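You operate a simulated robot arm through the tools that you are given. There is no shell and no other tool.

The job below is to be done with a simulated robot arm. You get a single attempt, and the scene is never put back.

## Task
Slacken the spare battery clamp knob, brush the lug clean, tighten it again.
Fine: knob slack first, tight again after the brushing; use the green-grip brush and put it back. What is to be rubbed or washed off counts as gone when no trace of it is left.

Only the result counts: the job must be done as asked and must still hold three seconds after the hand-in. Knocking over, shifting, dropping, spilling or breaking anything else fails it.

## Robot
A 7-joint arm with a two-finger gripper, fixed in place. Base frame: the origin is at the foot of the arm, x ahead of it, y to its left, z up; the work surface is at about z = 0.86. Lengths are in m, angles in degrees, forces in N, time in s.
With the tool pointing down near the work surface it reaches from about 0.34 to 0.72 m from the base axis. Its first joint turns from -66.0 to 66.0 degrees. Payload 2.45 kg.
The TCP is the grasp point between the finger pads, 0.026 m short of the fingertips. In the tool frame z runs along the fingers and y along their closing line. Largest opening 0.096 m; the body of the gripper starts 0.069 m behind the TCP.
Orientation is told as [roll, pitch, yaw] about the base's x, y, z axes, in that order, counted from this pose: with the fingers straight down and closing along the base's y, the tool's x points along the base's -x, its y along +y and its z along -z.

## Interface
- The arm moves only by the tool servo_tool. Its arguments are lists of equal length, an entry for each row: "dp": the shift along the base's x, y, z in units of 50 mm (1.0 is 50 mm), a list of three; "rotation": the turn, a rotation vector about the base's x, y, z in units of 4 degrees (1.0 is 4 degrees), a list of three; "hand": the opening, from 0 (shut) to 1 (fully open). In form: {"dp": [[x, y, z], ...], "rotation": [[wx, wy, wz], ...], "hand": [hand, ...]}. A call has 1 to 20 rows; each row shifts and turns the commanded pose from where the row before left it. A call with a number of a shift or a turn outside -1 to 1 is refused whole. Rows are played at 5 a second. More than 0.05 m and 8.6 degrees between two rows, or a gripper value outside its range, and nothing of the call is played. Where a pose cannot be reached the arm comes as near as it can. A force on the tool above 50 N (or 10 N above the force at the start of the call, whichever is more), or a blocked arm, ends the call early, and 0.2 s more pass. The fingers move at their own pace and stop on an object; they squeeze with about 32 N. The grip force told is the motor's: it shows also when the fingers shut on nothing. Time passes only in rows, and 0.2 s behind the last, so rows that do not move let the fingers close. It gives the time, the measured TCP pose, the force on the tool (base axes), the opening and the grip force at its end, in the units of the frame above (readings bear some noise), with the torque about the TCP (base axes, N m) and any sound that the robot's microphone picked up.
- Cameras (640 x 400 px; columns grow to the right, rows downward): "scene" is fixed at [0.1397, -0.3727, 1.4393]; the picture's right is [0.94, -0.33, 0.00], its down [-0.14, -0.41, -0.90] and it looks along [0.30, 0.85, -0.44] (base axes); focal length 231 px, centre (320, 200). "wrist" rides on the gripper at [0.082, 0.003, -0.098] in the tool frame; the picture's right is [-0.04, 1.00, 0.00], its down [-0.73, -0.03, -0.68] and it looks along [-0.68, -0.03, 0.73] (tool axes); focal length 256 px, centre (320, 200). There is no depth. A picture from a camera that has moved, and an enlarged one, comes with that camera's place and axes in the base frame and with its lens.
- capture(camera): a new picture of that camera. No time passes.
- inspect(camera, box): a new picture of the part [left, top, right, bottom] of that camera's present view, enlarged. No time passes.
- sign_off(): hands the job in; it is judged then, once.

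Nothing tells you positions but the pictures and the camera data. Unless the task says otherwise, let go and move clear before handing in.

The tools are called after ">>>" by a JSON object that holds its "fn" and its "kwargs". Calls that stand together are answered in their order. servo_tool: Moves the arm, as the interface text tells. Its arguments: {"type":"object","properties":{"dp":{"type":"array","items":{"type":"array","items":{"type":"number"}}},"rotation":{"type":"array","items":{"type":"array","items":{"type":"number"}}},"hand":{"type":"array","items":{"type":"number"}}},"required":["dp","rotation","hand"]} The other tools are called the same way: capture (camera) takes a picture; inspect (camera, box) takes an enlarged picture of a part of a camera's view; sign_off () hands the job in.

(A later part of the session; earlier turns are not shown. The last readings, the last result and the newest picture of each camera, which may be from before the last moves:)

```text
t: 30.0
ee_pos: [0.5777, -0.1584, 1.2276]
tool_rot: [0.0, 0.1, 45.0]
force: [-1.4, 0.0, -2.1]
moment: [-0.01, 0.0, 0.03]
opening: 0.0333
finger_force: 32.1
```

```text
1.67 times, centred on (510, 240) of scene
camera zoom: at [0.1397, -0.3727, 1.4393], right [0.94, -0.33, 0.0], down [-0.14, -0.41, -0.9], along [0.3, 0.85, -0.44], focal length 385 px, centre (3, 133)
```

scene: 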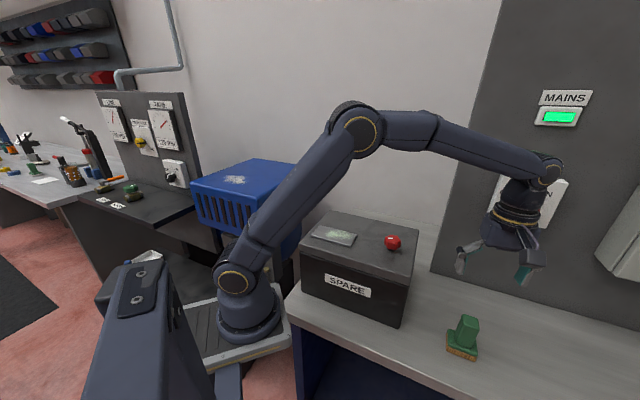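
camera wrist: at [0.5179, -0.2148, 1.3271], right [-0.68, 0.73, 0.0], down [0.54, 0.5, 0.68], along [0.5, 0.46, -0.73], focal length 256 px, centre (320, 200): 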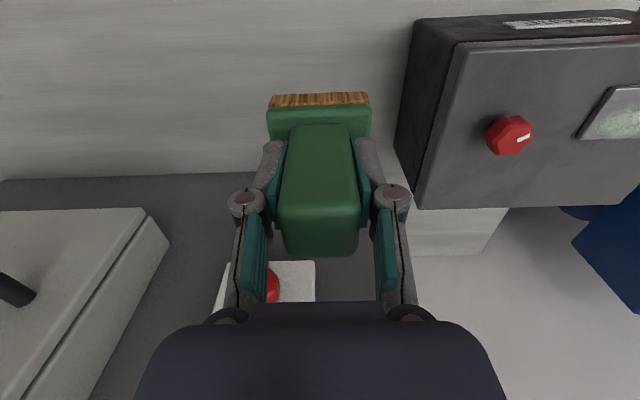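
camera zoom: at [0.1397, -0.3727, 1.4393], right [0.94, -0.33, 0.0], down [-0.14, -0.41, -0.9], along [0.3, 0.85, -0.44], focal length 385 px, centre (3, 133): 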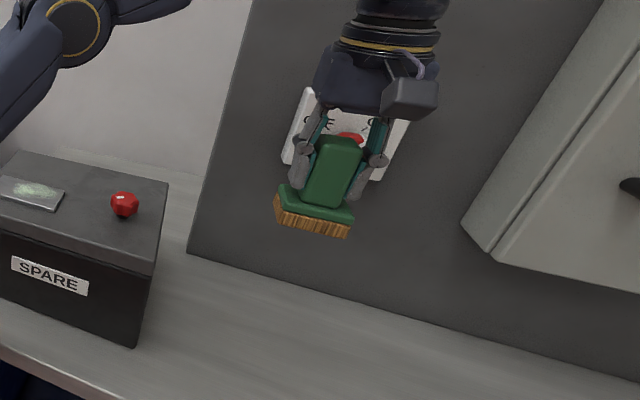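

>>> {"fn": "servo_tool", "kwargs": {"dp": [[-0.4, 0.6, 0], [-0.5, 0.75, 0], [-0.5, 0.75, 0], [-0.53, 0.8, 0], [-0.53, 0.8, 0], [-0.53, 0.8, 0], [-0.53, 0.8, 0], [-0.5, 0.77, 0], [0, 0, 0]], "rotation": [[0, 0, 0], [0, 0, 0], [0, 0, 0], [0, 0, 0], [0, 0, 0], [0, 0, 0], [0, 0, 0], [0, 0, 0], [0, 0, 0]], "hand": [0, 0, 0, 0, 0, 0, 0, 0, 0]}}

>>> {"fn": "capture", "kwargs": {"camera": "wrist"}}

>>> {"fn": "capture", "kwargs": {"camera": "scene"}}

>>> {"fn": "inspect", "kwargs": {"camera": "scene", "box": [280, 150, 440, 280]}}

```text
t: 32.0
ee_pos: [0.3759, 0.143, 1.2265]
tool_rot: [0.0, 0.0, 45.0]
force: [-0.7, -0.4, -1.1]
moment: [0.0, 0.0, 0.0]
opening: 0.033
finger_force: 31.5
```

```text
taken
camera wrist: at [0.316, 0.0879, 1.3262], right [-0.68, 0.74, 0.0], down [0.54, 0.5, 0.68], along [0.5, 0.46, -0.73], focal length 256 px, centre (320, 200)
```

wrist: 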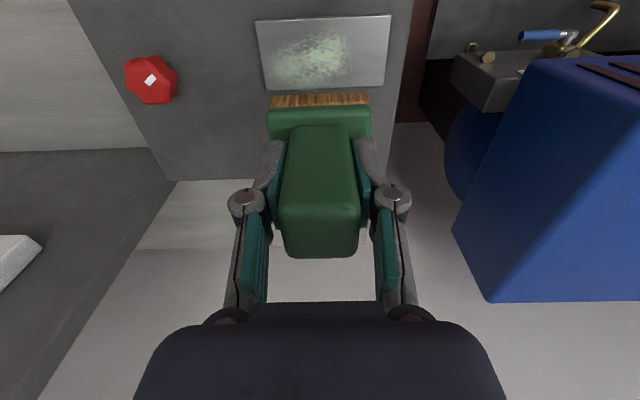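

```text
taken
```

scene: 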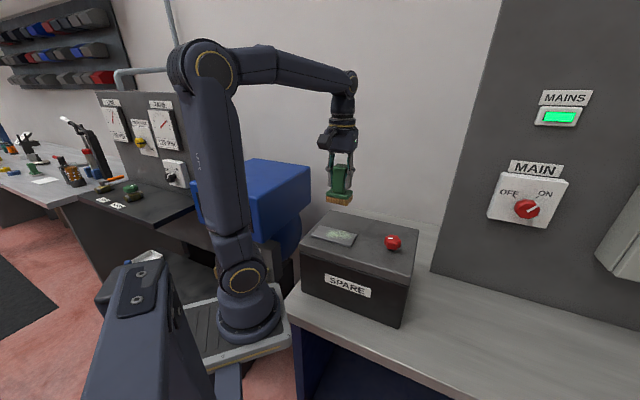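

```text
3.08 times, centred on (360, 215) of scene
camera zoom: at [0.1397, -0.3727, 1.4393], right [0.94, -0.33, 0.0], down [-0.14, -0.41, -0.9], along [0.3, 0.85, -0.44], focal length 710 px, centre (197, 154)
```

zoom: 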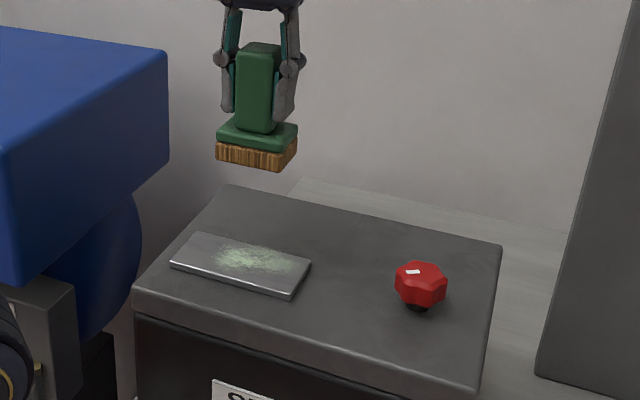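

>>> {"fn": "inspect", "kwargs": {"camera": "wrist", "box": [240, 0, 410, 110]}}

>>> {"fn": "inspect", "kwargs": {"camera": "scene", "box": [300, 180, 380, 260]}}

```text
3.64 times, centred on (325, 55) of wrist
camera zoom: at [0.316, 0.0879, 1.3262], right [-0.68, 0.74, 0.0], down [0.54, 0.5, 0.68], along [0.5, 0.46, -0.73], focal length 931 px, centre (302, 727)
```

zoom: 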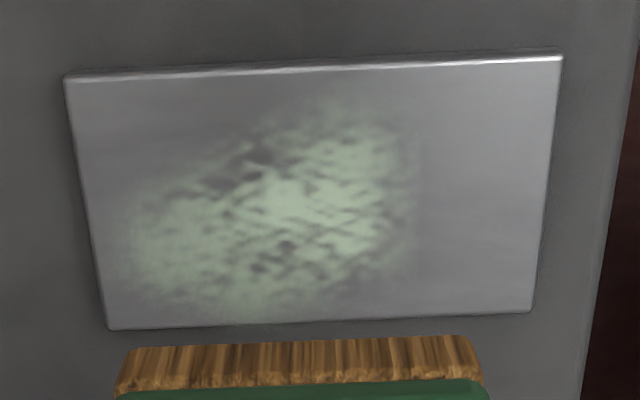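

```text
5.00 times, centred on (340, 220) of scene
camera zoom: at [0.1397, -0.3727, 1.4393], right [0.94, -0.33, 0.0], down [-0.14, -0.41, -0.9], along [0.3, 0.85, -0.44], focal length 1155 px, centre (220, 100)
```

zoom: 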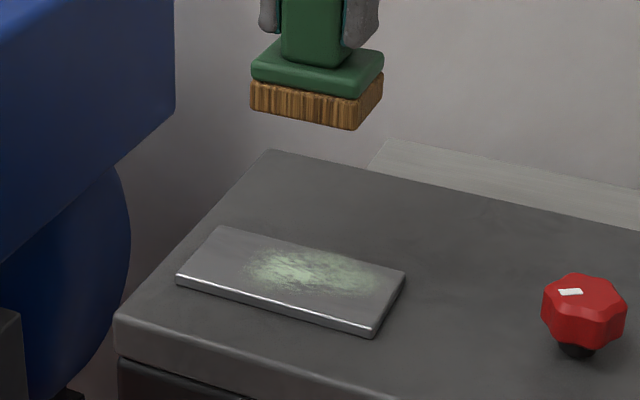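

Triangulating the plate corners puts the lug top at z ≈ 1.0605, centred at (0.361, 0.134), with the crust nearly as wide as the plate. With the brush bottom about 70 mm under the TCP, contact should come near TCP z ≈ 1.13, so I'll position over the crust and lower to just above that.

>>> {"fn": "servo_tool", "kwargs": {"dp": [[-0.05, -0.27, -0.3], [-0.05, -0.27, -0.4], [0, 0, -0.4], [0, 0, -0.3], [0, 0, -0.2], [0, 0, 0]], "rotation": [[0, 0, 0], [0, 0, 0], [0, 0, 0], [0, 0, 0], [0, 0, 0], [0, 0, 0]], "hand": [0, 0, 0, 0, 0, 0]}}

>>> {"fn": "capture", "kwargs": {"camera": "wrist"}}

>>> {"fn": "inspect", "kwargs": {"camera": "scene", "box": [300, 180, 400, 260]}}

```text
t: 33.4
ee_pos: [0.3712, 0.116, 1.1493]
tool_rot: [0.0, 0.0, 45.0]
force: [-0.6, -0.4, -1.2]
moment: [0.01, 0.02, 0.03]
opening: 0.0331
finger_force: 31.9
```

```text
taken
camera wrist: at [0.3116, 0.0608, 1.2479], right [-0.68, 0.73, 0.0], down [0.54, 0.5, 0.68], along [0.5, 0.46, -0.73], focal length 256 px, centre (320, 200)
```

wrist: 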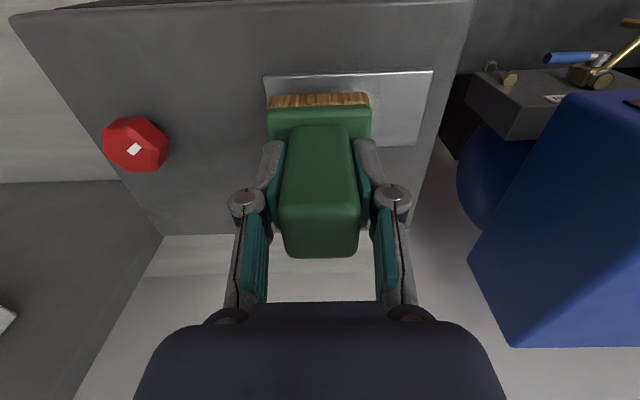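

```text
5.00 times, centred on (350, 220) of scene
camera zoom: at [0.1397, -0.3727, 1.4393], right [0.94, -0.33, 0.0], down [-0.14, -0.41, -0.9], along [0.3, 0.85, -0.44], focal length 1155 px, centre (170, 100)
```

zoom: 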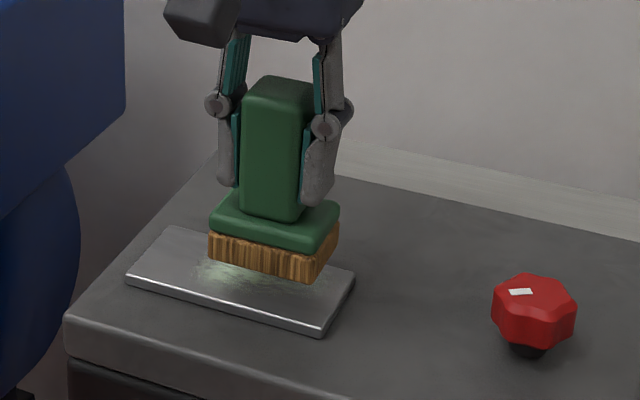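

The brush is hovering ~2 cm above the crust. I lower gently towards contact.

>>> {"fn": "servo_tool", "kwargs": {"dp": [[0, 0, -0.1], [0, 0, -0.1], [0, 0, -0.1], [0, 0, -0.04], [0, 0, 0]], "rotation": [[0, 0, 0], [0, 0, 0], [0, 0, 0], [0, 0, 0], [0, 0, 0]], "hand": [0, 0, 0, 0, 0]}}

```text
t: 34.6
ee_pos: [0.3729, 0.1183, 1.1316]
tool_rot: [0.0, 0.0, 45.0]
force: [0.2, 0.1, -1.7]
moment: [0.02, -0.03, -0.04]
opening: 0.0331
finger_force: 32.7
```

>>> {"fn": "servo_tool", "kwargs": {"dp": [[0, 0, -0.03], [0, 0, 0]], "rotation": [[0, 0, 0], [0, 0, 0]], "hand": [0, 0]}}

>>> {"fn": "inspect", "kwargs": {"camera": "scene", "box": [310, 200, 390, 260]}}

```text
t: 35.2
ee_pos: [0.3728, 0.1182, 1.1304]
tool_rot: [0.0, 0.0, 45.0]
force: [0.1, -0.9, -2.3]
moment: [0.0, 0.0, 0.05]
opening: 0.0333
finger_force: 31.5
```

```text
6.67 times, centred on (350, 230) of scene
camera zoom: at [0.1397, -0.3727, 1.4393], right [0.94, -0.33, 0.0], down [-0.14, -0.41, -0.9], along [0.3, 0.85, -0.44], focal length 1539 px, centre (120, 0)
```

zoom: 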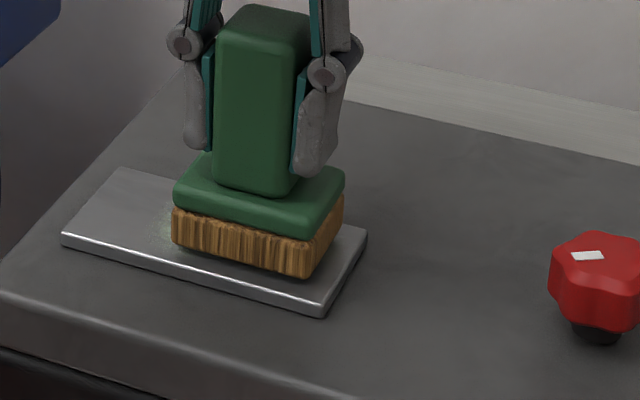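

>>> {"fn": "servo_tool", "kwargs": {"dp": [[0, 0, -0.02], [0, 0, 0]], "rotation": [[0, 0, 0], [0, 0, 0]], "hand": [0, 0]}}

```text
t: 35.8
ee_pos: [0.3724, 0.1174, 1.1319]
tool_rot: [0.0, 0.0, 44.9]
force: [-0.2, 0.5, -1.8]
moment: [-0.01, -0.01, 0.0]
opening: 0.033
finger_force: 32.2
```

>>> {"fn": "servo_tool", "kwargs": {"dp": [[0, 0, -0.02], [0, 0, 0]], "rotation": [[0, 0, 0], [0, 0, 0]], "hand": [0, 0]}}

```text
t: 36.4
ee_pos: [0.3724, 0.1167, 1.1305]
tool_rot: [0.0, 0.0, 44.9]
force: [0.2, -0.5, -2.0]
moment: [0.04, -0.02, 0.03]
opening: 0.0328
finger_force: 31.7
```

>>> {"fn": "servo_tool", "kwargs": {"dp": [[0, 0, -0.02], [0, 0, 0]], "rotation": [[0, 0, 0], [0, 0, 0]], "hand": [0, 0]}}

>>> {"fn": "inspect", "kwargs": {"camera": "scene", "box": [310, 200, 390, 260]}}

```text
t: 37.0
ee_pos: [0.3717, 0.1184, 1.128]
tool_rot: [-0.1, 0.0, 45.0]
force: [0.3, -0.1, -1.6]
moment: [-0.01, 0.01, -0.03]
opening: 0.0331
finger_force: 31.9
```

```text
6.67 times, centred on (350, 230) of scene
camera zoom: at [0.1397, -0.3727, 1.4393], right [0.94, -0.33, 0.0], down [-0.14, -0.41, -0.9], along [0.3, 0.85, -0.44], focal length 1539 px, centre (120, 0)
```

zoom: 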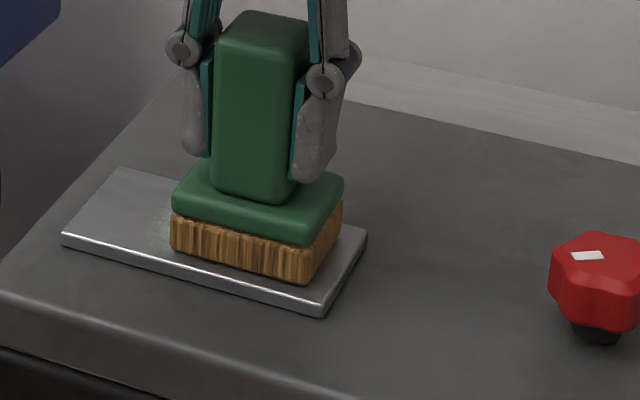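

>>> {"fn": "servo_tool", "kwargs": {"dp": [[0, 0, -0.02], [0, 0, 0]], "rotation": [[0, 0, 0], [0, 0, 0]], "hand": [0, 0]}}

```text
t: 37.6
ee_pos: [0.3728, 0.1179, 1.1283]
tool_rot: [0.0, 0.1, 45.0]
force: [-0.6, -0.5, 0.0]
moment: [0.0, 0.01, 0.02]
opening: 0.0331
finger_force: 32.1
```

>>> {"fn": "servo_tool", "kwargs": {"dp": [[0, 0, -0.02], [0, 0, 0]], "rotation": [[0, 0, 0], [0, 0, 0]], "hand": [0, 0]}}

```text
t: 38.2
ee_pos: [0.3724, 0.1169, 1.128]
tool_rot: [0.0, -0.1, 45.0]
force: [-2.6, -2.7, 19.9]
moment: [-0.25, 0.32, -0.03]
opening: 0.0332
finger_force: 32.0
```

Contact: about 20 N. I ease off a fraction and start brushing along the plate's length in back-and-forth strokes.

>>> {"fn": "servo_tool", "kwargs": {"dp": [[0, 0, -0.0], [0.1, -0.1, 0.006], [0.1, -0.1, 0], [-0.113, 0.113, 0], [-0.113, 0.113, 0], [-0.113, 0.113, 0], [-0.113, 0.113, 0], [-0.113, 0.113, 0], [-0.113, 0.113, 0], [0.113, -0.113, 0], [0.113, -0.113, 0], [0.113, -0.113, 0], [0.113, -0.113, 0], [0.113, -0.113, 0], [0, 0, 0]], "rotation": [[0, 0, 0], [0, 0, 0], [0, 0, 0], [0, 0, 0], [0, 0, 0], [0, 0, 0], [0, 0, 0], [0, 0, 0], [0, 0, 0], [0, 0, 0], [0, 0, 0], [0, 0, 0], [0, 0, 0], [0, 0, 0], [0, 0, 0]], "hand": [0, 0, 0, 0, 0, 0, 0, 0, 0, 0, 0, 0, 0, 0, 0]}}

>>> {"fn": "inspect", "kwargs": {"camera": "scene", "box": [310, 200, 390, 260]}}

>>> {"fn": "inspect", "kwargs": {"camera": "wrist", "box": [230, 40, 450, 180]}}

```text
t: 41.4
ee_pos: [0.3756, 0.1126, 1.1276]
tool_rot: [0.0, 0.1, 45.1]
force: [-0.7, 2.2, 6.3]
moment: [0.21, -0.06, 0.08]
opening: 0.0331
finger_force: 31.8
```

```text
6.67 times, centred on (350, 230) of scene
camera zoom: at [0.1396, -0.3727, 1.4394], right [0.94, -0.33, 0.0], down [-0.14, -0.41, -0.9], along [0.3, 0.85, -0.44], focal length 1539 px, centre (120, 0)
```

zoom: 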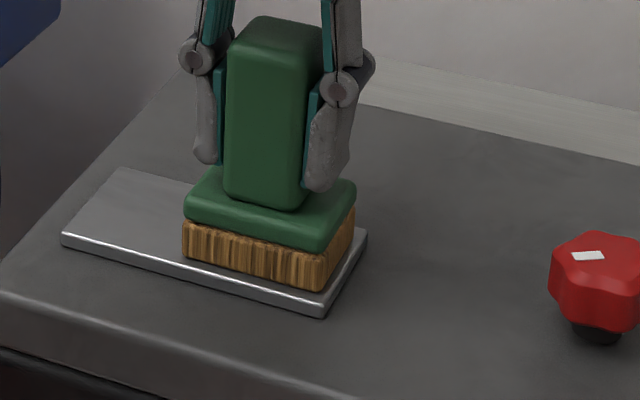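

```text
2.86 times, centred on (340, 110) of wrist
camera zoom: at [0.3157, 0.0572, 1.2263], right [-0.68, 0.74, 0.0], down [0.54, 0.5, 0.68], along [0.5, 0.46, -0.74], focal length 731 px, centre (263, 457)
```

zoom: 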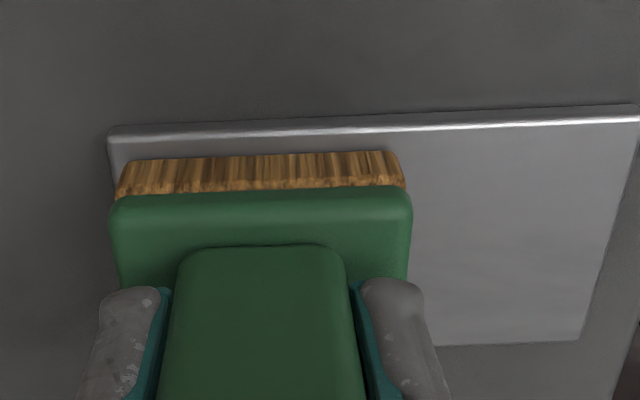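

The exposed part is already bare metal, so the strokes work. I'll do more strokes offset toward the front edge, then the back edge, so the whole crust is covered.

>>> {"fn": "servo_tool", "kwargs": {"dp": [[-0.113, -0.113, 0], [0.1, -0.1, 0], [-0.113, 0.113, 0], [-0.113, 0.113, 0], [-0.113, 0.113, 0], [-0.113, 0.113, 0], [-0.113, 0.113, 0], [-0.113, 0.113, 0], [0.113, -0.113, 0], [0.113, -0.113, 0], [0.113, -0.113, 0], [0.113, -0.113, 0], [0.113, -0.113, 0], [0.113, -0.113, 0], [0, 0, 0]], "rotation": [[0, 0, 0], [0, 0, 0], [0, 0, 0], [0, 0, 0], [0, 0, 0], [0, 0, 0], [0, 0, 0], [0, 0, 0], [0, 0, 0], [0, 0, 0], [0, 0, 0], [0, 0, 0], [0, 0, 0], [0, 0, 0], [0, 0, 0]], "hand": [0, 0, 0, 0, 0, 0, 0, 0, 0, 0, 0, 0, 0, 0, 0]}}

```text
t: 44.6
ee_pos: [0.3765, 0.1006, 1.1265]
tool_rot: [0.0, 0.0, 44.8]
force: [-1.0, 1.3, 3.9]
moment: [-0.01, 0.11, 0.0]
opening: 0.0332
finger_force: 32.1
```

>>> {"fn": "servo_tool", "kwargs": {"dp": [[0.113, 0.113, 0], [0.113, 0.113, 0], [-0.113, 0.113, -0.004], [-0.113, 0.113, 0], [-0.113, 0.113, 0], [-0.113, 0.113, 0], [-0.113, 0.113, 0], [-0.113, 0.113, 0], [0.113, -0.113, 0], [0.113, -0.113, 0], [0.113, -0.113, 0], [0.113, -0.113, 0], [0.113, -0.113, 0], [0.113, -0.113, 0], [0, 0, 0]], "rotation": [[0, 0, 0], [0, 0, 0], [0, 0, 0], [0, 0, 0], [0, 0, 0], [0, 0, 0], [0, 0, 0], [0, 0, 0], [0, 0, 0], [0, 0, 0], [0, 0, 0], [0, 0, 0], [0, 0, 0], [0, 0, 0], [0, 0, 0]], "hand": [0, 0, 0, 0, 0, 0, 0, 0, 0, 0, 0, 0, 0, 0, 0]}}

>>> {"fn": "inspect", "kwargs": {"camera": "scene", "box": [310, 200, 390, 260]}}

>>> {"fn": "inspect", "kwargs": {"camera": "wrist", "box": [230, 40, 450, 180]}}

```text
t: 47.8
ee_pos: [0.3857, 0.1155, 1.1252]
tool_rot: [-0.1, -0.1, 45.0]
force: [-4.2, 4.2, 16.6]
moment: [0.29, 0.02, 0.06]
opening: 0.0333
finger_force: 32.1
```

```text
6.67 times, centred on (350, 230) of scene
camera zoom: at [0.1393, -0.3726, 1.4394], right [0.94, -0.33, 0.0], down [-0.14, -0.41, -0.9], along [0.3, 0.85, -0.44], focal length 1539 px, centre (120, 0)
```

zoom: 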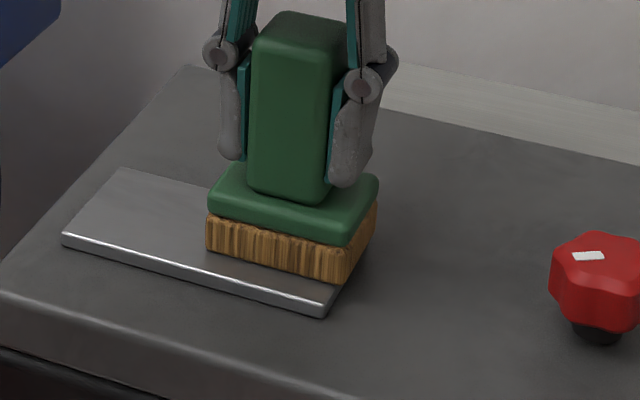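

```text
2.86 times, centred on (340, 110) of wrist
camera zoom: at [0.3263, 0.0581, 1.2253], right [-0.68, 0.73, 0.0], down [0.54, 0.5, 0.68], along [0.5, 0.46, -0.73], focal length 731 px, centre (263, 457)
```

zoom: 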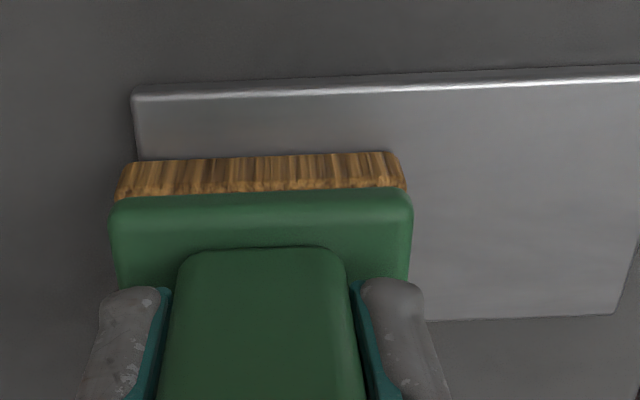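

It looks clean everywhere uncovered. I'll make one more pass along the middle, then lift and inspect the whole plate.

>>> {"fn": "servo_tool", "kwargs": {"dp": [[-0.113, -0.113, 0], [-0.113, 0.113, 0], [-0.113, 0.113, 0], [-0.113, 0.113, 0], [-0.113, 0.113, 0], [-0.113, 0.113, 0], [-0.113, 0.113, 0], [-0.06, -0.06, 0], [0.113, -0.113, 0], [0.113, -0.113, 0], [0.113, -0.113, 0], [0.113, -0.113, 0], [0.113, -0.113, 0], [0.113, -0.113, 0], [0, 0, 0.3], [0, 0, 0.6], [0, 0, 0.6], [0, 0, 0.3], [0, 0, 0]], "rotation": [[0, 0, 0], [0, 0, 0], [0, 0, 0], [0, 0, 0], [0, 0, 0], [0, 0, 0], [0, 0, 0], [0, 0, 0], [0, 0, 0], [0, 0, 0], [0, 0, 0], [0, 0, 0], [0, 0, 0], [0, 0, 0], [0, 0, 0], [0, 0, 0], [0, 0, 0], [0, 0, 0], [0, 0, 0]], "hand": [0, 0, 0, 0, 0, 0, 0, 0, 0, 0, 0, 0, 0, 0, 0, 0, 0, 0, 0]}}

>>> {"fn": "inspect", "kwargs": {"camera": "scene", "box": [300, 190, 400, 260]}}

>>> {"fn": "capture", "kwargs": {"camera": "wrist"}}

>>> {"fn": "inspect", "kwargs": {"camera": "wrist", "box": [240, 0, 440, 110]}}

```text
t: 51.8
ee_pos: [0.3785, 0.1075, 1.2174]
tool_rot: [0.0, 0.0, 45.0]
force: [0.8, -0.1, -0.5]
moment: [0.0, -0.01, -0.02]
opening: 0.0332
finger_force: 32.1
```

```text
5.71 times, centred on (350, 225) of scene
camera zoom: at [0.1397, -0.3727, 1.4393], right [0.94, -0.33, 0.0], down [-0.14, -0.41, -0.9], along [0.3, 0.85, -0.44], focal length 1320 px, centre (149, 57)
```

zoom: 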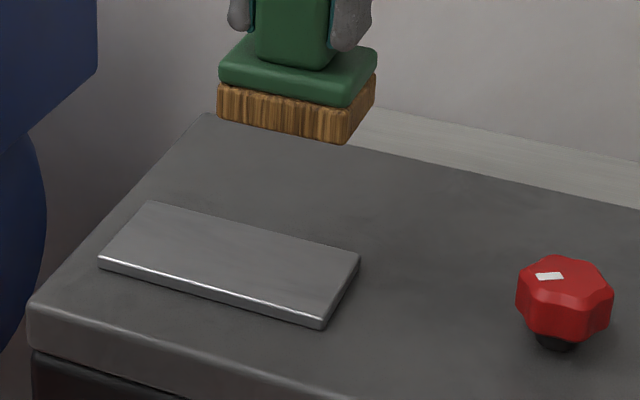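

```text
taken
camera wrist: at [0.3186, 0.0505, 1.3162], right [-0.68, 0.74, 0.0], down [0.54, 0.5, 0.68], along [0.5, 0.46, -0.73], focal length 256 px, centre (320, 200)
```

wrist: 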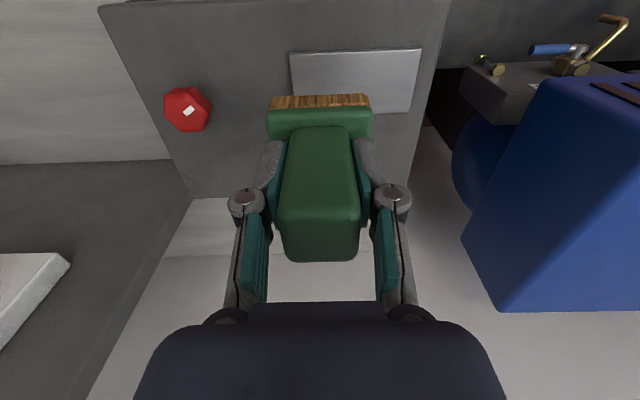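

```text
3.20 times, centred on (340, 55) of wrist
camera zoom: at [0.3186, 0.0505, 1.3162], right [-0.68, 0.74, 0.0], down [0.54, 0.5, 0.68], along [0.5, 0.46, -0.73], focal length 819 px, centre (256, 664)
```

zoom: 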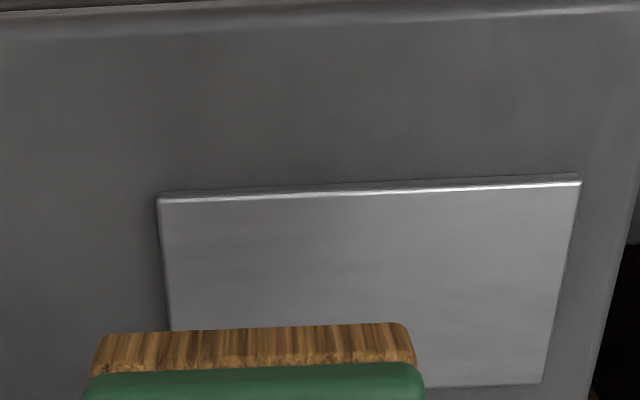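

>>> {"fn": "inspect", "kwargs": {"camera": "scene", "box": [314, 222, 366, 250]}}

```text
12.31 times, centred on (340, 236) of scene
camera zoom: at [0.1397, -0.3727, 1.4393], right [0.94, -0.33, 0.0], down [-0.14, -0.41, -0.9], along [0.3, 0.85, -0.44], focal length 2842 px, centre (74, -243)
```

zoom: 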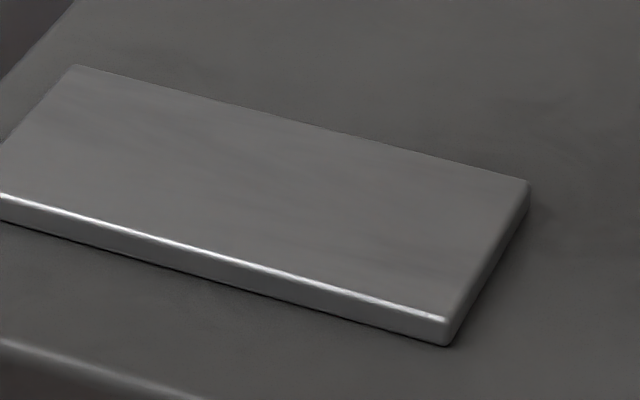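

The lug looks bare. I'll shift the tool back a little so the wrist camera sees the complete plate before putting the brush away.

>>> {"fn": "servo_tool", "kwargs": {"dp": [[0.3, 0.4, 0], [0.35, 0.45, 0], [0.2, 0.3, 0], [0, 0, 0]], "rotation": [[0, 0, 0], [0, 0, 0], [0, 0, 0], [0, 0, 0]], "hand": [0, 0, 0, 0]}}

>>> {"fn": "inspect", "kwargs": {"camera": "wrist", "box": [230, 0, 430, 110]}}

```text
t: 52.8
ee_pos: [0.4212, 0.1622, 1.2137]
tool_rot: [0.0, 0.0, 45.0]
force: [0.9, -0.6, -0.9]
moment: [0.01, -0.01, 0.0]
opening: 0.0334
finger_force: 32.2
```

```text
3.20 times, centred on (330, 55) of wrist
camera zoom: at [0.361, 0.1075, 1.3127], right [-0.68, 0.73, 0.0], down [0.54, 0.5, 0.68], along [0.5, 0.46, -0.73], focal length 819 px, centre (288, 664)
```

zoom: 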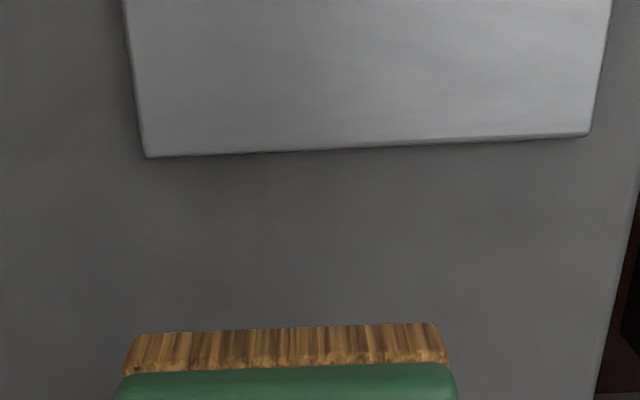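

The whole lug is bare metal. Now I carry the brush back over its original spot (retracing my commanded offsets, and compensating the ~2.5 mm nudge from gripping).

>>> {"fn": "servo_tool", "kwargs": {"dp": [[0.3453, -0.7109, 0.1], [0.3453, -0.7109, 0.1], [0.3453, -0.7109, 0], [0.3453, -0.7109, 0], [0.3453, -0.7109, 0], [0.3453, -0.7109, 0], [0.3453, -0.7109, 0], [0.3453, -0.7109, 0], [0.3456, -0.7108, 0], [0, 0, 0]], "rotation": [[0, 0, 0], [0, 0, 0], [0, 0, 0], [0, 0, 0], [0, 0, 0], [0, 0, 0], [0, 0, 0], [0, 0, 0], [0, 0, 0], [0, 0, 0]], "hand": [0, 0, 0, 0, 0, 0, 0, 0, 0, 0]}}

>>> {"fn": "inspect", "kwargs": {"camera": "scene", "box": [300, 190, 400, 260]}}

```text
t: 55.0
ee_pos: [0.5801, -0.1581, 1.2234]
tool_rot: [0.1, 0.0, 45.0]
force: [-0.7, 0.4, -1.7]
moment: [-0.02, -0.02, 0.04]
opening: 0.033
finger_force: 31.8
```

```text
5.71 times, centred on (350, 225) of scene
camera zoom: at [0.1397, -0.3727, 1.4393], right [0.94, -0.33, 0.0], down [-0.14, -0.41, -0.9], along [0.3, 0.85, -0.44], focal length 1320 px, centre (149, 57)
```

zoom: 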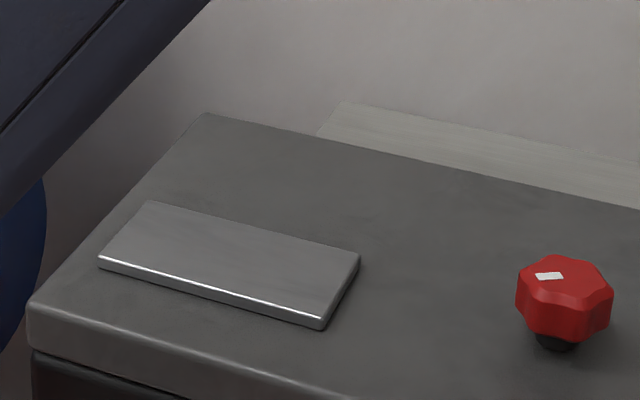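

>>> {"fn": "servo_tool", "kwargs": {"dp": [[0, 0, -0.6], [0, 0, -0.85], [0, 0, -0.85], [0, 0, -0.85], [0, 0, -0.85], [0, 0, -0.8], [0, 0, -0.5], [0, 0, -0.3], [0, 0, -0.2], [0, 0, 0]], "rotation": [[0, 0, 0], [0, 0, 0], [0, 0, 0], [0, 0, 0], [0, 0, 0], [0, 0, 0], [0, 0, 0], [0, 0, 0], [0, 0, 0], [0, 0, 0]], "hand": [0, 0, 0, 0, 0, 0, 0, 0, 0, 0]}}

>>> {"fn": "inspect", "kwargs": {"camera": "scene", "box": [420, 260, 520, 370]}}

```text
t: 57.2
ee_pos: [0.5769, -0.1577, 0.9355]
tool_rot: [0.1, 0.0, 45.0]
force: [-0.1, 0.3, -0.1]
moment: [-0.01, 0.02, 0.04]
opening: 0.0332
finger_force: 31.8
```

```text
3.64 times, centred on (470, 315) of scene
camera zoom: at [0.1397, -0.3727, 1.4393], right [0.94, -0.33, 0.0], down [-0.14, -0.41, -0.9], along [0.3, 0.85, -0.44], focal length 840 px, centre (-226, -218)
```

zoom: 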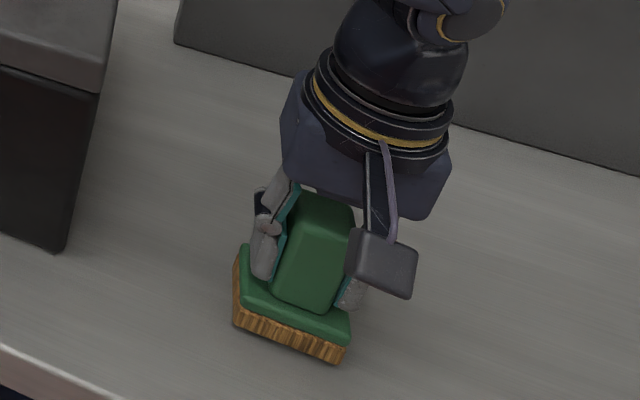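

>>> {"fn": "servo_tool", "kwargs": {"dp": [[0, 0, -0.06], [0, 0, -0.04], [0, 0, 0]], "rotation": [[0, 0, 0], [0, 0, 0], [0, 0, 0]], "hand": [0, 0, 0]}}

```text
t: 58.0
ee_pos: [0.5763, -0.1572, 0.9317]
tool_rot: [0.0, 0.0, 45.0]
force: [0.4, -0.1, -0.8]
moment: [-0.01, -0.04, -0.01]
opening: 0.033
finger_force: 31.9
```

>>> {"fn": "servo_tool", "kwargs": {"dp": [[0, 0, -0.02], [0, 0, -0.012], [0, 0, 0]], "rotation": [[0, 0, 0], [0, 0, 0], [0, 0, 0]], "hand": [0, 0, 0]}}

>>> {"fn": "inspect", "kwargs": {"camera": "scene", "box": [420, 260, 520, 370]}}

```text
t: 58.8
ee_pos: [0.5765, -0.1575, 0.93]
tool_rot: [0.1, 0.0, 45.1]
force: [0.8, -0.4, -1.3]
moment: [-0.02, -0.01, -0.04]
opening: 0.0331
finger_force: 31.7
```

```text
3.64 times, centred on (470, 315) of scene
camera zoom: at [0.1397, -0.3727, 1.4393], right [0.94, -0.33, 0.0], down [-0.14, -0.41, -0.9], along [0.3, 0.85, -0.44], focal length 840 px, centre (-226, -218)
```

zoom: 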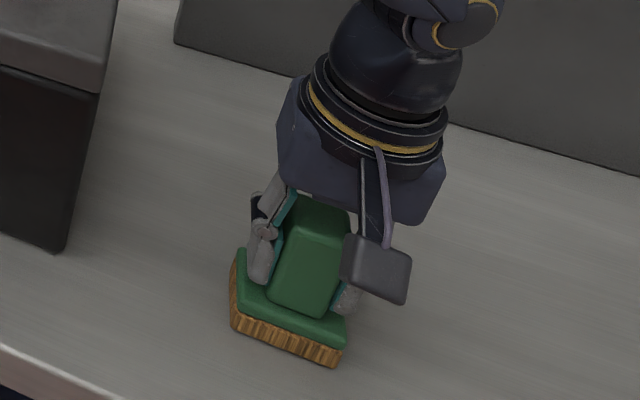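

>>> {"fn": "servo_tool", "kwargs": {"dp": [[0.02, 0, -0.02], [0, 0, 0]], "rotation": [[0, 0, 0], [0, 0, 0]], "hand": [0, 0]}}

```text
t: 59.4
ee_pos: [0.5792, -0.1564, 0.9289]
tool_rot: [0.0, 0.0, 45.0]
force: [0.8, 0.2, -0.7]
moment: [0.0, -0.05, -0.01]
opening: 0.0331
finger_force: 31.9
```

>>> {"fn": "servo_tool", "kwargs": {"dp": [[0, 0, -0.02], [0, 0, 0]], "rotation": [[0, 0, 0], [0, 0, 0]], "hand": [0, 0]}}

```text
t: 60.0
ee_pos: [0.5768, -0.156, 0.9279]
tool_rot: [-0.1, 0.0, 45.0]
force: [-0.4, -0.1, -0.9]
moment: [0.01, -0.03, -0.01]
opening: 0.0334
finger_force: 32.3
```

>>> {"fn": "servo_tool", "kwargs": {"dp": [[0, 0, -0.02], [0, 0, 0]], "rotation": [[0, 0, 0], [0, 0, 0]], "hand": [0, 0]}}

```text
t: 60.6
ee_pos: [0.5779, -0.1557, 0.9274]
tool_rot: [-0.1, 0.0, 45.0]
force: [-1.5, -1.9, 6.4]
moment: [0.07, 0.02, 0.04]
opening: 0.0332
finger_force: 31.8
```

The brush now rests on the bench (about 6 N). I release it, rise straight up, and check.

>>> {"fn": "servo_tool", "kwargs": {"dp": [[0, 0, 0], [0, 0, 0], [0, 0, 0], [0, 0, 0], [0, 0, 0], [0, 0, 0.3], [0, 0, 0.7], [0, 0, 0.8], [0, 0, 0.8], [0, 0, 0.8], [0, 0, 0]], "rotation": [[0, 0, 0], [0, 0, 0], [0, 0, 0], [0, 0, 0], [0, 0, 0], [0, 0, 0], [0, 0, 0], [0, 0, 0], [0, 0, 0], [0, 0, 0], [0, 0, 0]], "hand": [1, 1, 1, 1, 1, 1, 1, 1, 1, 1, 1]}}

>>> {"fn": "inspect", "kwargs": {"camera": "scene", "box": [430, 300, 500, 370]}}

>>> {"fn": "capture", "kwargs": {"camera": "wrist"}}

```text
t: 63.0
ee_pos: [0.5768, -0.1575, 1.0986]
tool_rot: [0.0, 0.1, 45.0]
force: [0.0, -0.5, -0.5]
moment: [0.01, -0.06, 0.02]
opening: 0.0962
finger_force: 0.1
```

```text
5.71 times, centred on (465, 335) of scene
camera zoom: at [0.1397, -0.3727, 1.4393], right [0.94, -0.33, 0.0], down [-0.14, -0.41, -0.9], along [0.3, 0.85, -0.44], focal length 1320 px, centre (-509, -571)
```

zoom: 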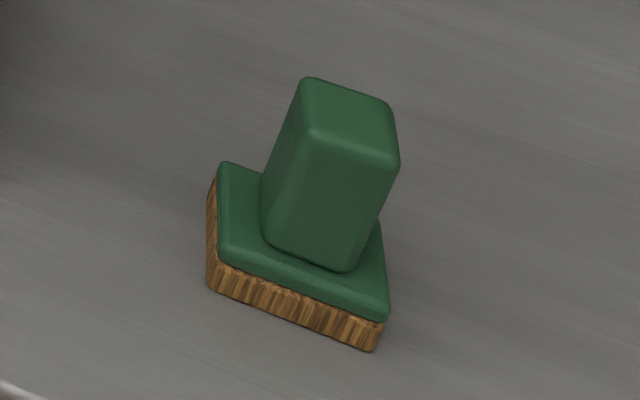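

```text
taken
camera wrist: at [0.5174, -0.213, 1.1976], right [-0.68, 0.73, 0.0], down [0.54, 0.5, 0.68], along [0.5, 0.46, -0.73], focal length 256 px, centre (320, 200)
```

wrist: 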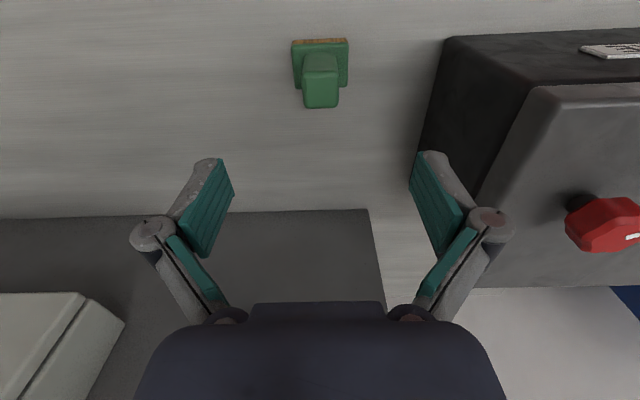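

The brush is back in its place to within about a millimetre and upright. Next I rise and return above the knob with the same yaw at which I released it.

>>> {"fn": "servo_tool", "kwargs": {"dp": [[0, 0, 0.8], [0, 0, 0.85], [0, 0, 0.85], [-0.1935, 0.371, 0], [-0.1935, 0.371, 0], [-0.1935, 0.371, 0], [-0.1935, 0.371, 0], [-0.1935, 0.371, 0], [-0.1935, 0.371, 0], [-0.1935, 0.371, 0], [-0.1935, 0.371, 0], [-0.1935, 0.371, 0], [-0.1935, 0.371, 0], [0, 0, 0]], "rotation": [[0, 0, 0], [0, 0, 0], [0, 0, 0], [0, 0, 0.967], [0, 0, 0.967], [0, 0, 0.967], [0, 0, 0.967], [0, 0, 0.967], [0, 0, 0.967], [0, 0, 0.967], [0, 0, 0.967], [0, 0, 0.967], [0, 0, 0.967], [0, 0, 0]], "hand": [1, 1, 1, 1, 1, 1, 1, 1, 1, 1, 1, 1, 1, 1]}}

>>> {"fn": "capture", "kwargs": {"camera": "wrist"}}

>>> {"fn": "inspect", "kwargs": {"camera": "wrist", "box": [260, 20, 500, 180]}}

```text
t: 66.0
ee_pos: [0.4794, 0.0282, 1.2221]
tool_rot: [0.0, 0.0, 83.7]
force: [0.5, -1.3, 0.0]
moment: [-0.05, 0.01, -0.02]
opening: 0.0958
finger_force: 0.1
```

```text
taken
camera wrist: at [0.4682, -0.0531, 1.322], right [-0.99, 0.15, 0.0], down [0.11, 0.73, 0.68], along [0.1, 0.67, -0.73], focal length 256 px, centre (320, 200)
```

wrist: 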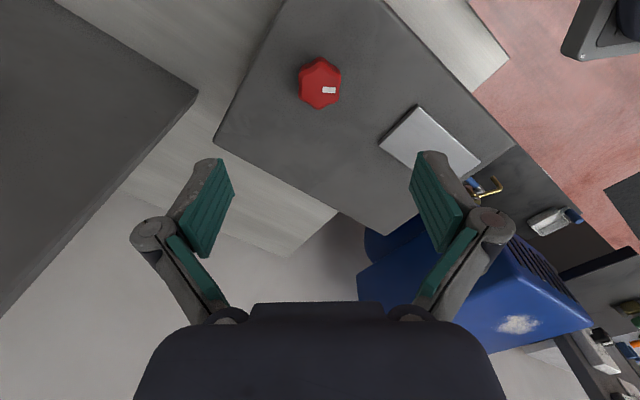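

```text
2.50 times, centred on (380, 100) of wrist
camera zoom: at [0.4682, -0.0531, 1.322], right [-0.99, 0.15, 0.0], down [0.11, 0.73, 0.68], along [0.1, 0.67, -0.73], focal length 640 px, centre (170, 450)
```

zoom: 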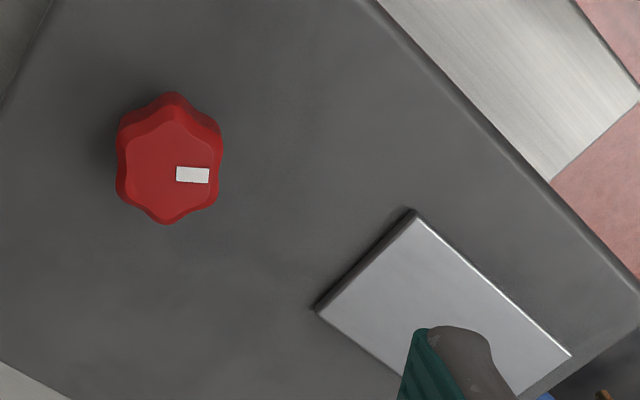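

The knob sits where I left it, aligned with the gripper, and the plate shows no crust from this side. I descend around the knob, a couple mm higher than before, and close.

>>> {"fn": "servo_tool", "kwargs": {"dp": [[0, 0, -0.7], [0, 0, -0.7], [0, 0, -0.6], [0, 0, -0.5], [0, 0, -0.34], [0, 0, 0], [0, 0, 0], [0, 0, 0], [0, 0, 0], [0, 0, 0], [0, 0, 0], [0, 0, 0], [0, 0, 0]], "rotation": [[0, 0, 0], [0, 0, 0], [0, 0, 0], [0, 0, 0], [0, 0, 0], [0, 0, 0], [0, 0, 0], [0, 0, 0], [0, 0, 0], [0, 0, 0], [0, 0, 0], [0, 0, 0], [0, 0, 0]], "hand": [1, 1, 1, 1, 1, 1, 0, 0, 0, 0, 0, 0, 0]}}

>>> {"fn": "inspect", "kwargs": {"camera": "wrist", "box": [240, 90, 400, 230]}}

```text
t: 68.8
ee_pos: [0.4811, 0.0282, 1.0799]
tool_rot: [-0.1, 0.1, 83.7]
force: [11.1, -1.2, -0.8]
moment: [0.02, -0.15, 0.02]
opening: 0.0398
finger_force: 44.4
```

```text
2.86 times, centred on (320, 160) of wrist
camera zoom: at [0.4685, -0.0523, 1.1797], right [-0.99, 0.15, 0.0], down [0.11, 0.73, 0.68], along [0.1, 0.67, -0.73], focal length 731 px, centre (320, 314)
```

zoom: 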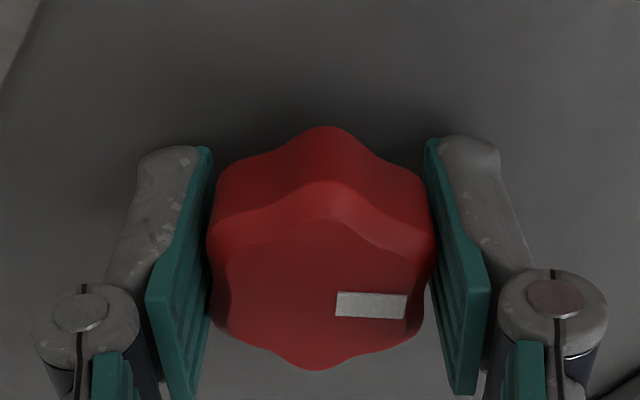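

Gripped. I turn clockwise to tighten, first about 50°.

>>> {"fn": "servo_tool", "kwargs": {"dp": [[0.01, 0, 0], [0, 0, 0], [0, 0, 0], [0, 0, 0], [0, 0, 0], [0, 0, 0], [0, 0, 0], [0, 0, 0], [0, 0, 0], [0, 0, 0], [0, 0, 0], [0, 0, 0], [0, 0, 0], [0, 0, 0], [0, 0, 0], [0, 0, 0], [0, 0, 0], [0, 0, 0]], "rotation": [[0, 0, -0.7], [0, 0, -0.7], [0, 0, -0.7], [0, 0, -0.7], [0, 0, -0.7], [0, 0, -0.7], [0, 0, -0.7], [0, 0, -0.7], [0, 0, -0.7], [0, 0, -0.7], [0, 0, -0.7], [0, 0, -0.7], [0, 0, -0.7], [0, 0, -0.7], [0, 0, -0.7], [0, 0, -0.7], [0, 0, -0.7], [0, 0, -0.7]], "hand": [0, 0, 0, 0, 0, 0, 0, 0, 0, 0, 0, 0, 0, 0, 0, 0, 0, 0]}}

>>> {"fn": "inspect", "kwargs": {"camera": "wrist", "box": [240, 90, 400, 230]}}

```text
t: 72.6
ee_pos: [0.4824, 0.0282, 1.0799]
tool_rot: [0.1, 0.2, 33.2]
force: [4.6, -8.4, -7.2]
moment: [-0.7, 0.66, 0.01]
opening: 0.0402
finger_force: 44.8
```

```text
2.86 times, centred on (320, 160) of wrist
camera zoom: at [0.4116, -0.0138, 1.1792], right [-0.51, 0.86, 0.0], down [0.63, 0.38, 0.68], along [0.58, 0.35, -0.73], focal length 731 px, centre (320, 314)
```

zoom: 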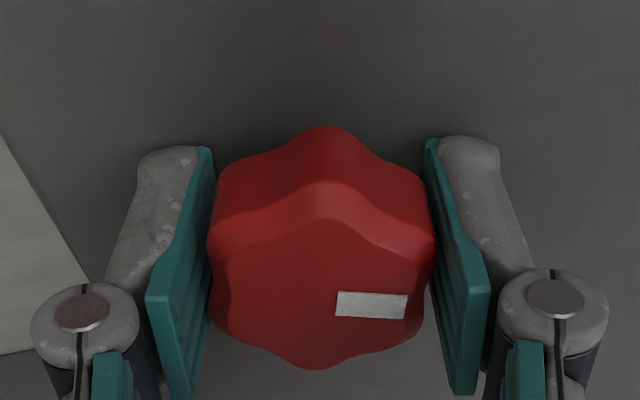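

>>> {"fn": "servo_tool", "kwargs": {"dp": [[0, -0.01, 0], [0, 0, 0], [0, 0, 0], [0, 0, 0], [0, 0, 0], [0, 0, 0], [0, 0, 0], [0, 0, 0], [0, 0, 0], [0, 0, 0], [0, 0, 0], [0, 0, 0], [0, 0, 0], [0, 0, 0], [0, 0, 0], [0, 0, 0], [0, 0, 0], [0, 0, 0]], "rotation": [[0, 0, -0.7], [0, 0, -0.7], [0, 0, -0.7], [0, 0, -0.7], [0, 0, -0.7], [0, 0, -0.7], [0, 0, -0.7], [0, 0, -0.7], [0, 0, -0.7], [0, 0, -0.7], [0, 0, -0.7], [0, 0, -0.7], [0, 0, -0.7], [0, 0, -0.7], [0, 0, -0.7], [0, 0, -0.7], [0, 0, -0.7], [0, 0, -0.7]], "hand": [0, 0, 0, 0, 0, 0, 0, 0, 0, 0, 0, 0, 0, 0, 0, 0, 0, 0]}}

>>> {"fn": "inspect", "kwargs": {"camera": "wrist", "box": [240, 90, 400, 230]}}

```text
t: 76.4
ee_pos: [0.4807, 0.0271, 1.0793]
tool_rot: [0.0, 0.0, -17.2]
force: [10.7, -3.6, -25.5]
moment: [-0.15, -0.84, 0.05]
opening: 0.0399
finger_force: 45.5
```

```text
2.86 times, centred on (320, 160) of wrist
camera zoom: at [0.4045, 0.0547, 1.1789], right [0.33, 0.94, 0.0], down [0.69, -0.24, 0.68], along [0.64, -0.23, -0.73], focal length 731 px, centre (320, 314)
```

zoom: 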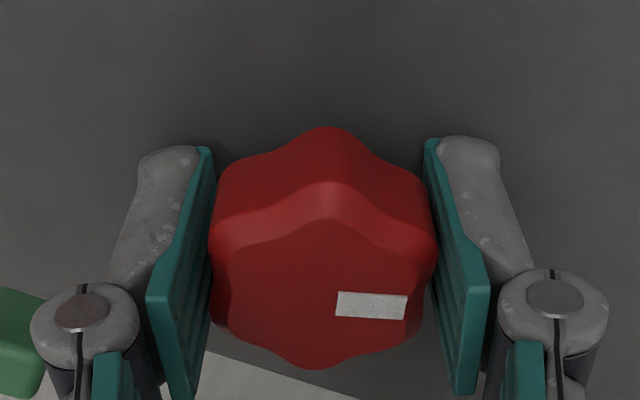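

>>> {"fn": "servo_tool", "kwargs": {"dp": [[0.01, 0, -0.02], [0, 0, 0], [0, 0, 0], [0, 0, 0], [0, 0, 0], [0, 0, 0], [0, 0, 0], [0, 0, 0]], "rotation": [[0, 0, -0.7], [0, 0, -0.7], [0, 0, -0.7], [0, 0, -0.7], [0, 0, -0.7], [0, 0, -0.7], [0, 0, -0.7], [0, 0, -0.7]], "hand": [0, 0, 0, 0, 0, 0, 0, 0]}}

>>> {"fn": "inspect", "kwargs": {"camera": "wrist", "box": [240, 90, 400, 230]}}

```text
t: 78.2
ee_pos: [0.481, 0.0286, 1.0788]
tool_rot: [0.0, -0.1, -39.6]
force: [1.4, -7.4, -9.6]
moment: [-0.1, 0.13, 0.09]
opening: 0.0401
finger_force: 44.9
```

```text
2.86 times, centred on (320, 160) of wrist
camera zoom: at [0.4205, 0.0818, 1.1784], right [0.67, 0.75, 0.0], down [0.55, -0.49, 0.68], along [0.51, -0.45, -0.73], focal length 731 px, centre (320, 314)
```

zoom: 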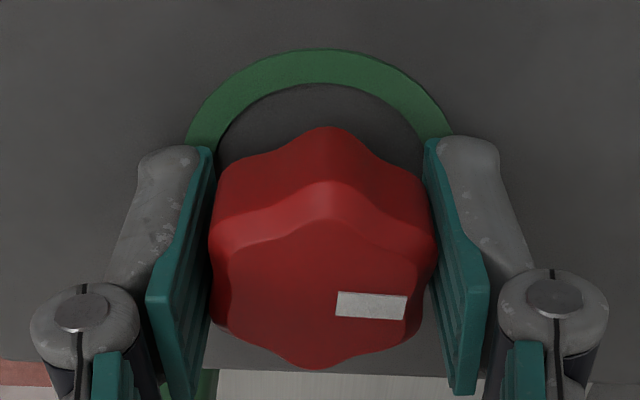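

The green ring reappeared at yaw −39.6°. I continue to the original −46° and check the torque for the end stop.

>>> {"fn": "servo_tool", "kwargs": {"dp": [[0, 0, 0], [0, 0, 0], [0, 0, 0], [0, 0, 0], [0, 0, 0]], "rotation": [[0, 0, -0.4], [0, 0, -0.4], [0, 0, -0.4], [0, 0, -0.4], [0, 0, 0]], "hand": [0, 0, 0, 0, 0]}}

>>> {"fn": "inspect", "kwargs": {"camera": "wrist", "box": [240, 90, 400, 230]}}

```text
t: 79.4
ee_pos: [0.4807, 0.0276, 1.078]
tool_rot: [0.0, 0.0, -46.0]
force: [-3.2, -8.8, 2.5]
moment: [0.17, 0.46, 0.17]
opening: 0.0399
finger_force: 44.8
```

```text
2.86 times, centred on (320, 160) of wrist
camera zoom: at [0.4269, 0.0883, 1.1778], right [0.75, 0.67, 0.0], down [0.49, -0.55, 0.68], along [0.45, -0.51, -0.73], focal length 731 px, centre (320, 314)
```

zoom: 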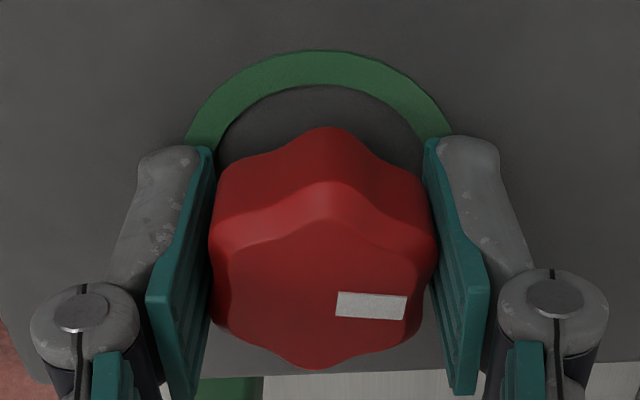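

>>> {"fn": "servo_tool", "kwargs": {"dp": [[0, 0, 0], [0, 0, 0], [0, 0, 0]], "rotation": [[0, 0, -0.25], [0, 0, -0.25], [0, 0, 0]], "hand": [0, 0, 0]}}

>>> {"fn": "inspect", "kwargs": {"camera": "wrist", "box": [240, 90, 400, 230]}}

```text
t: 80.2
ee_pos: [0.4811, 0.0291, 1.079]
tool_rot: [0.0, 0.1, -48.0]
force: [-8.9, -13.4, -0.8]
moment: [-0.47, -0.13, 0.33]
opening: 0.0399
finger_force: 45.6
```

```text
2.86 times, centred on (320, 160) of wrist
camera zoom: at [0.4292, 0.0903, 1.1779], right [0.77, 0.64, 0.0], down [0.47, -0.56, 0.68], along [0.43, -0.52, -0.73], focal length 731 px, centre (320, 314)
```

zoom: 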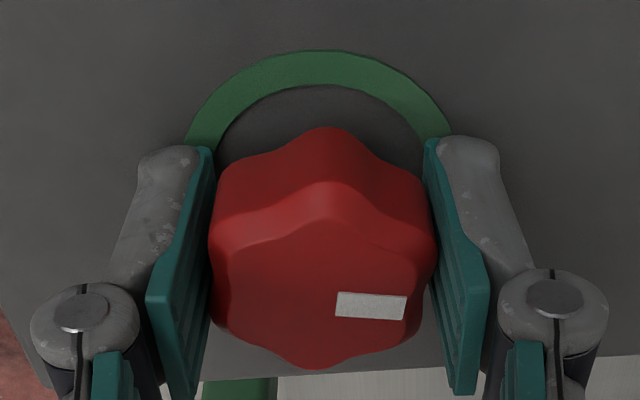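

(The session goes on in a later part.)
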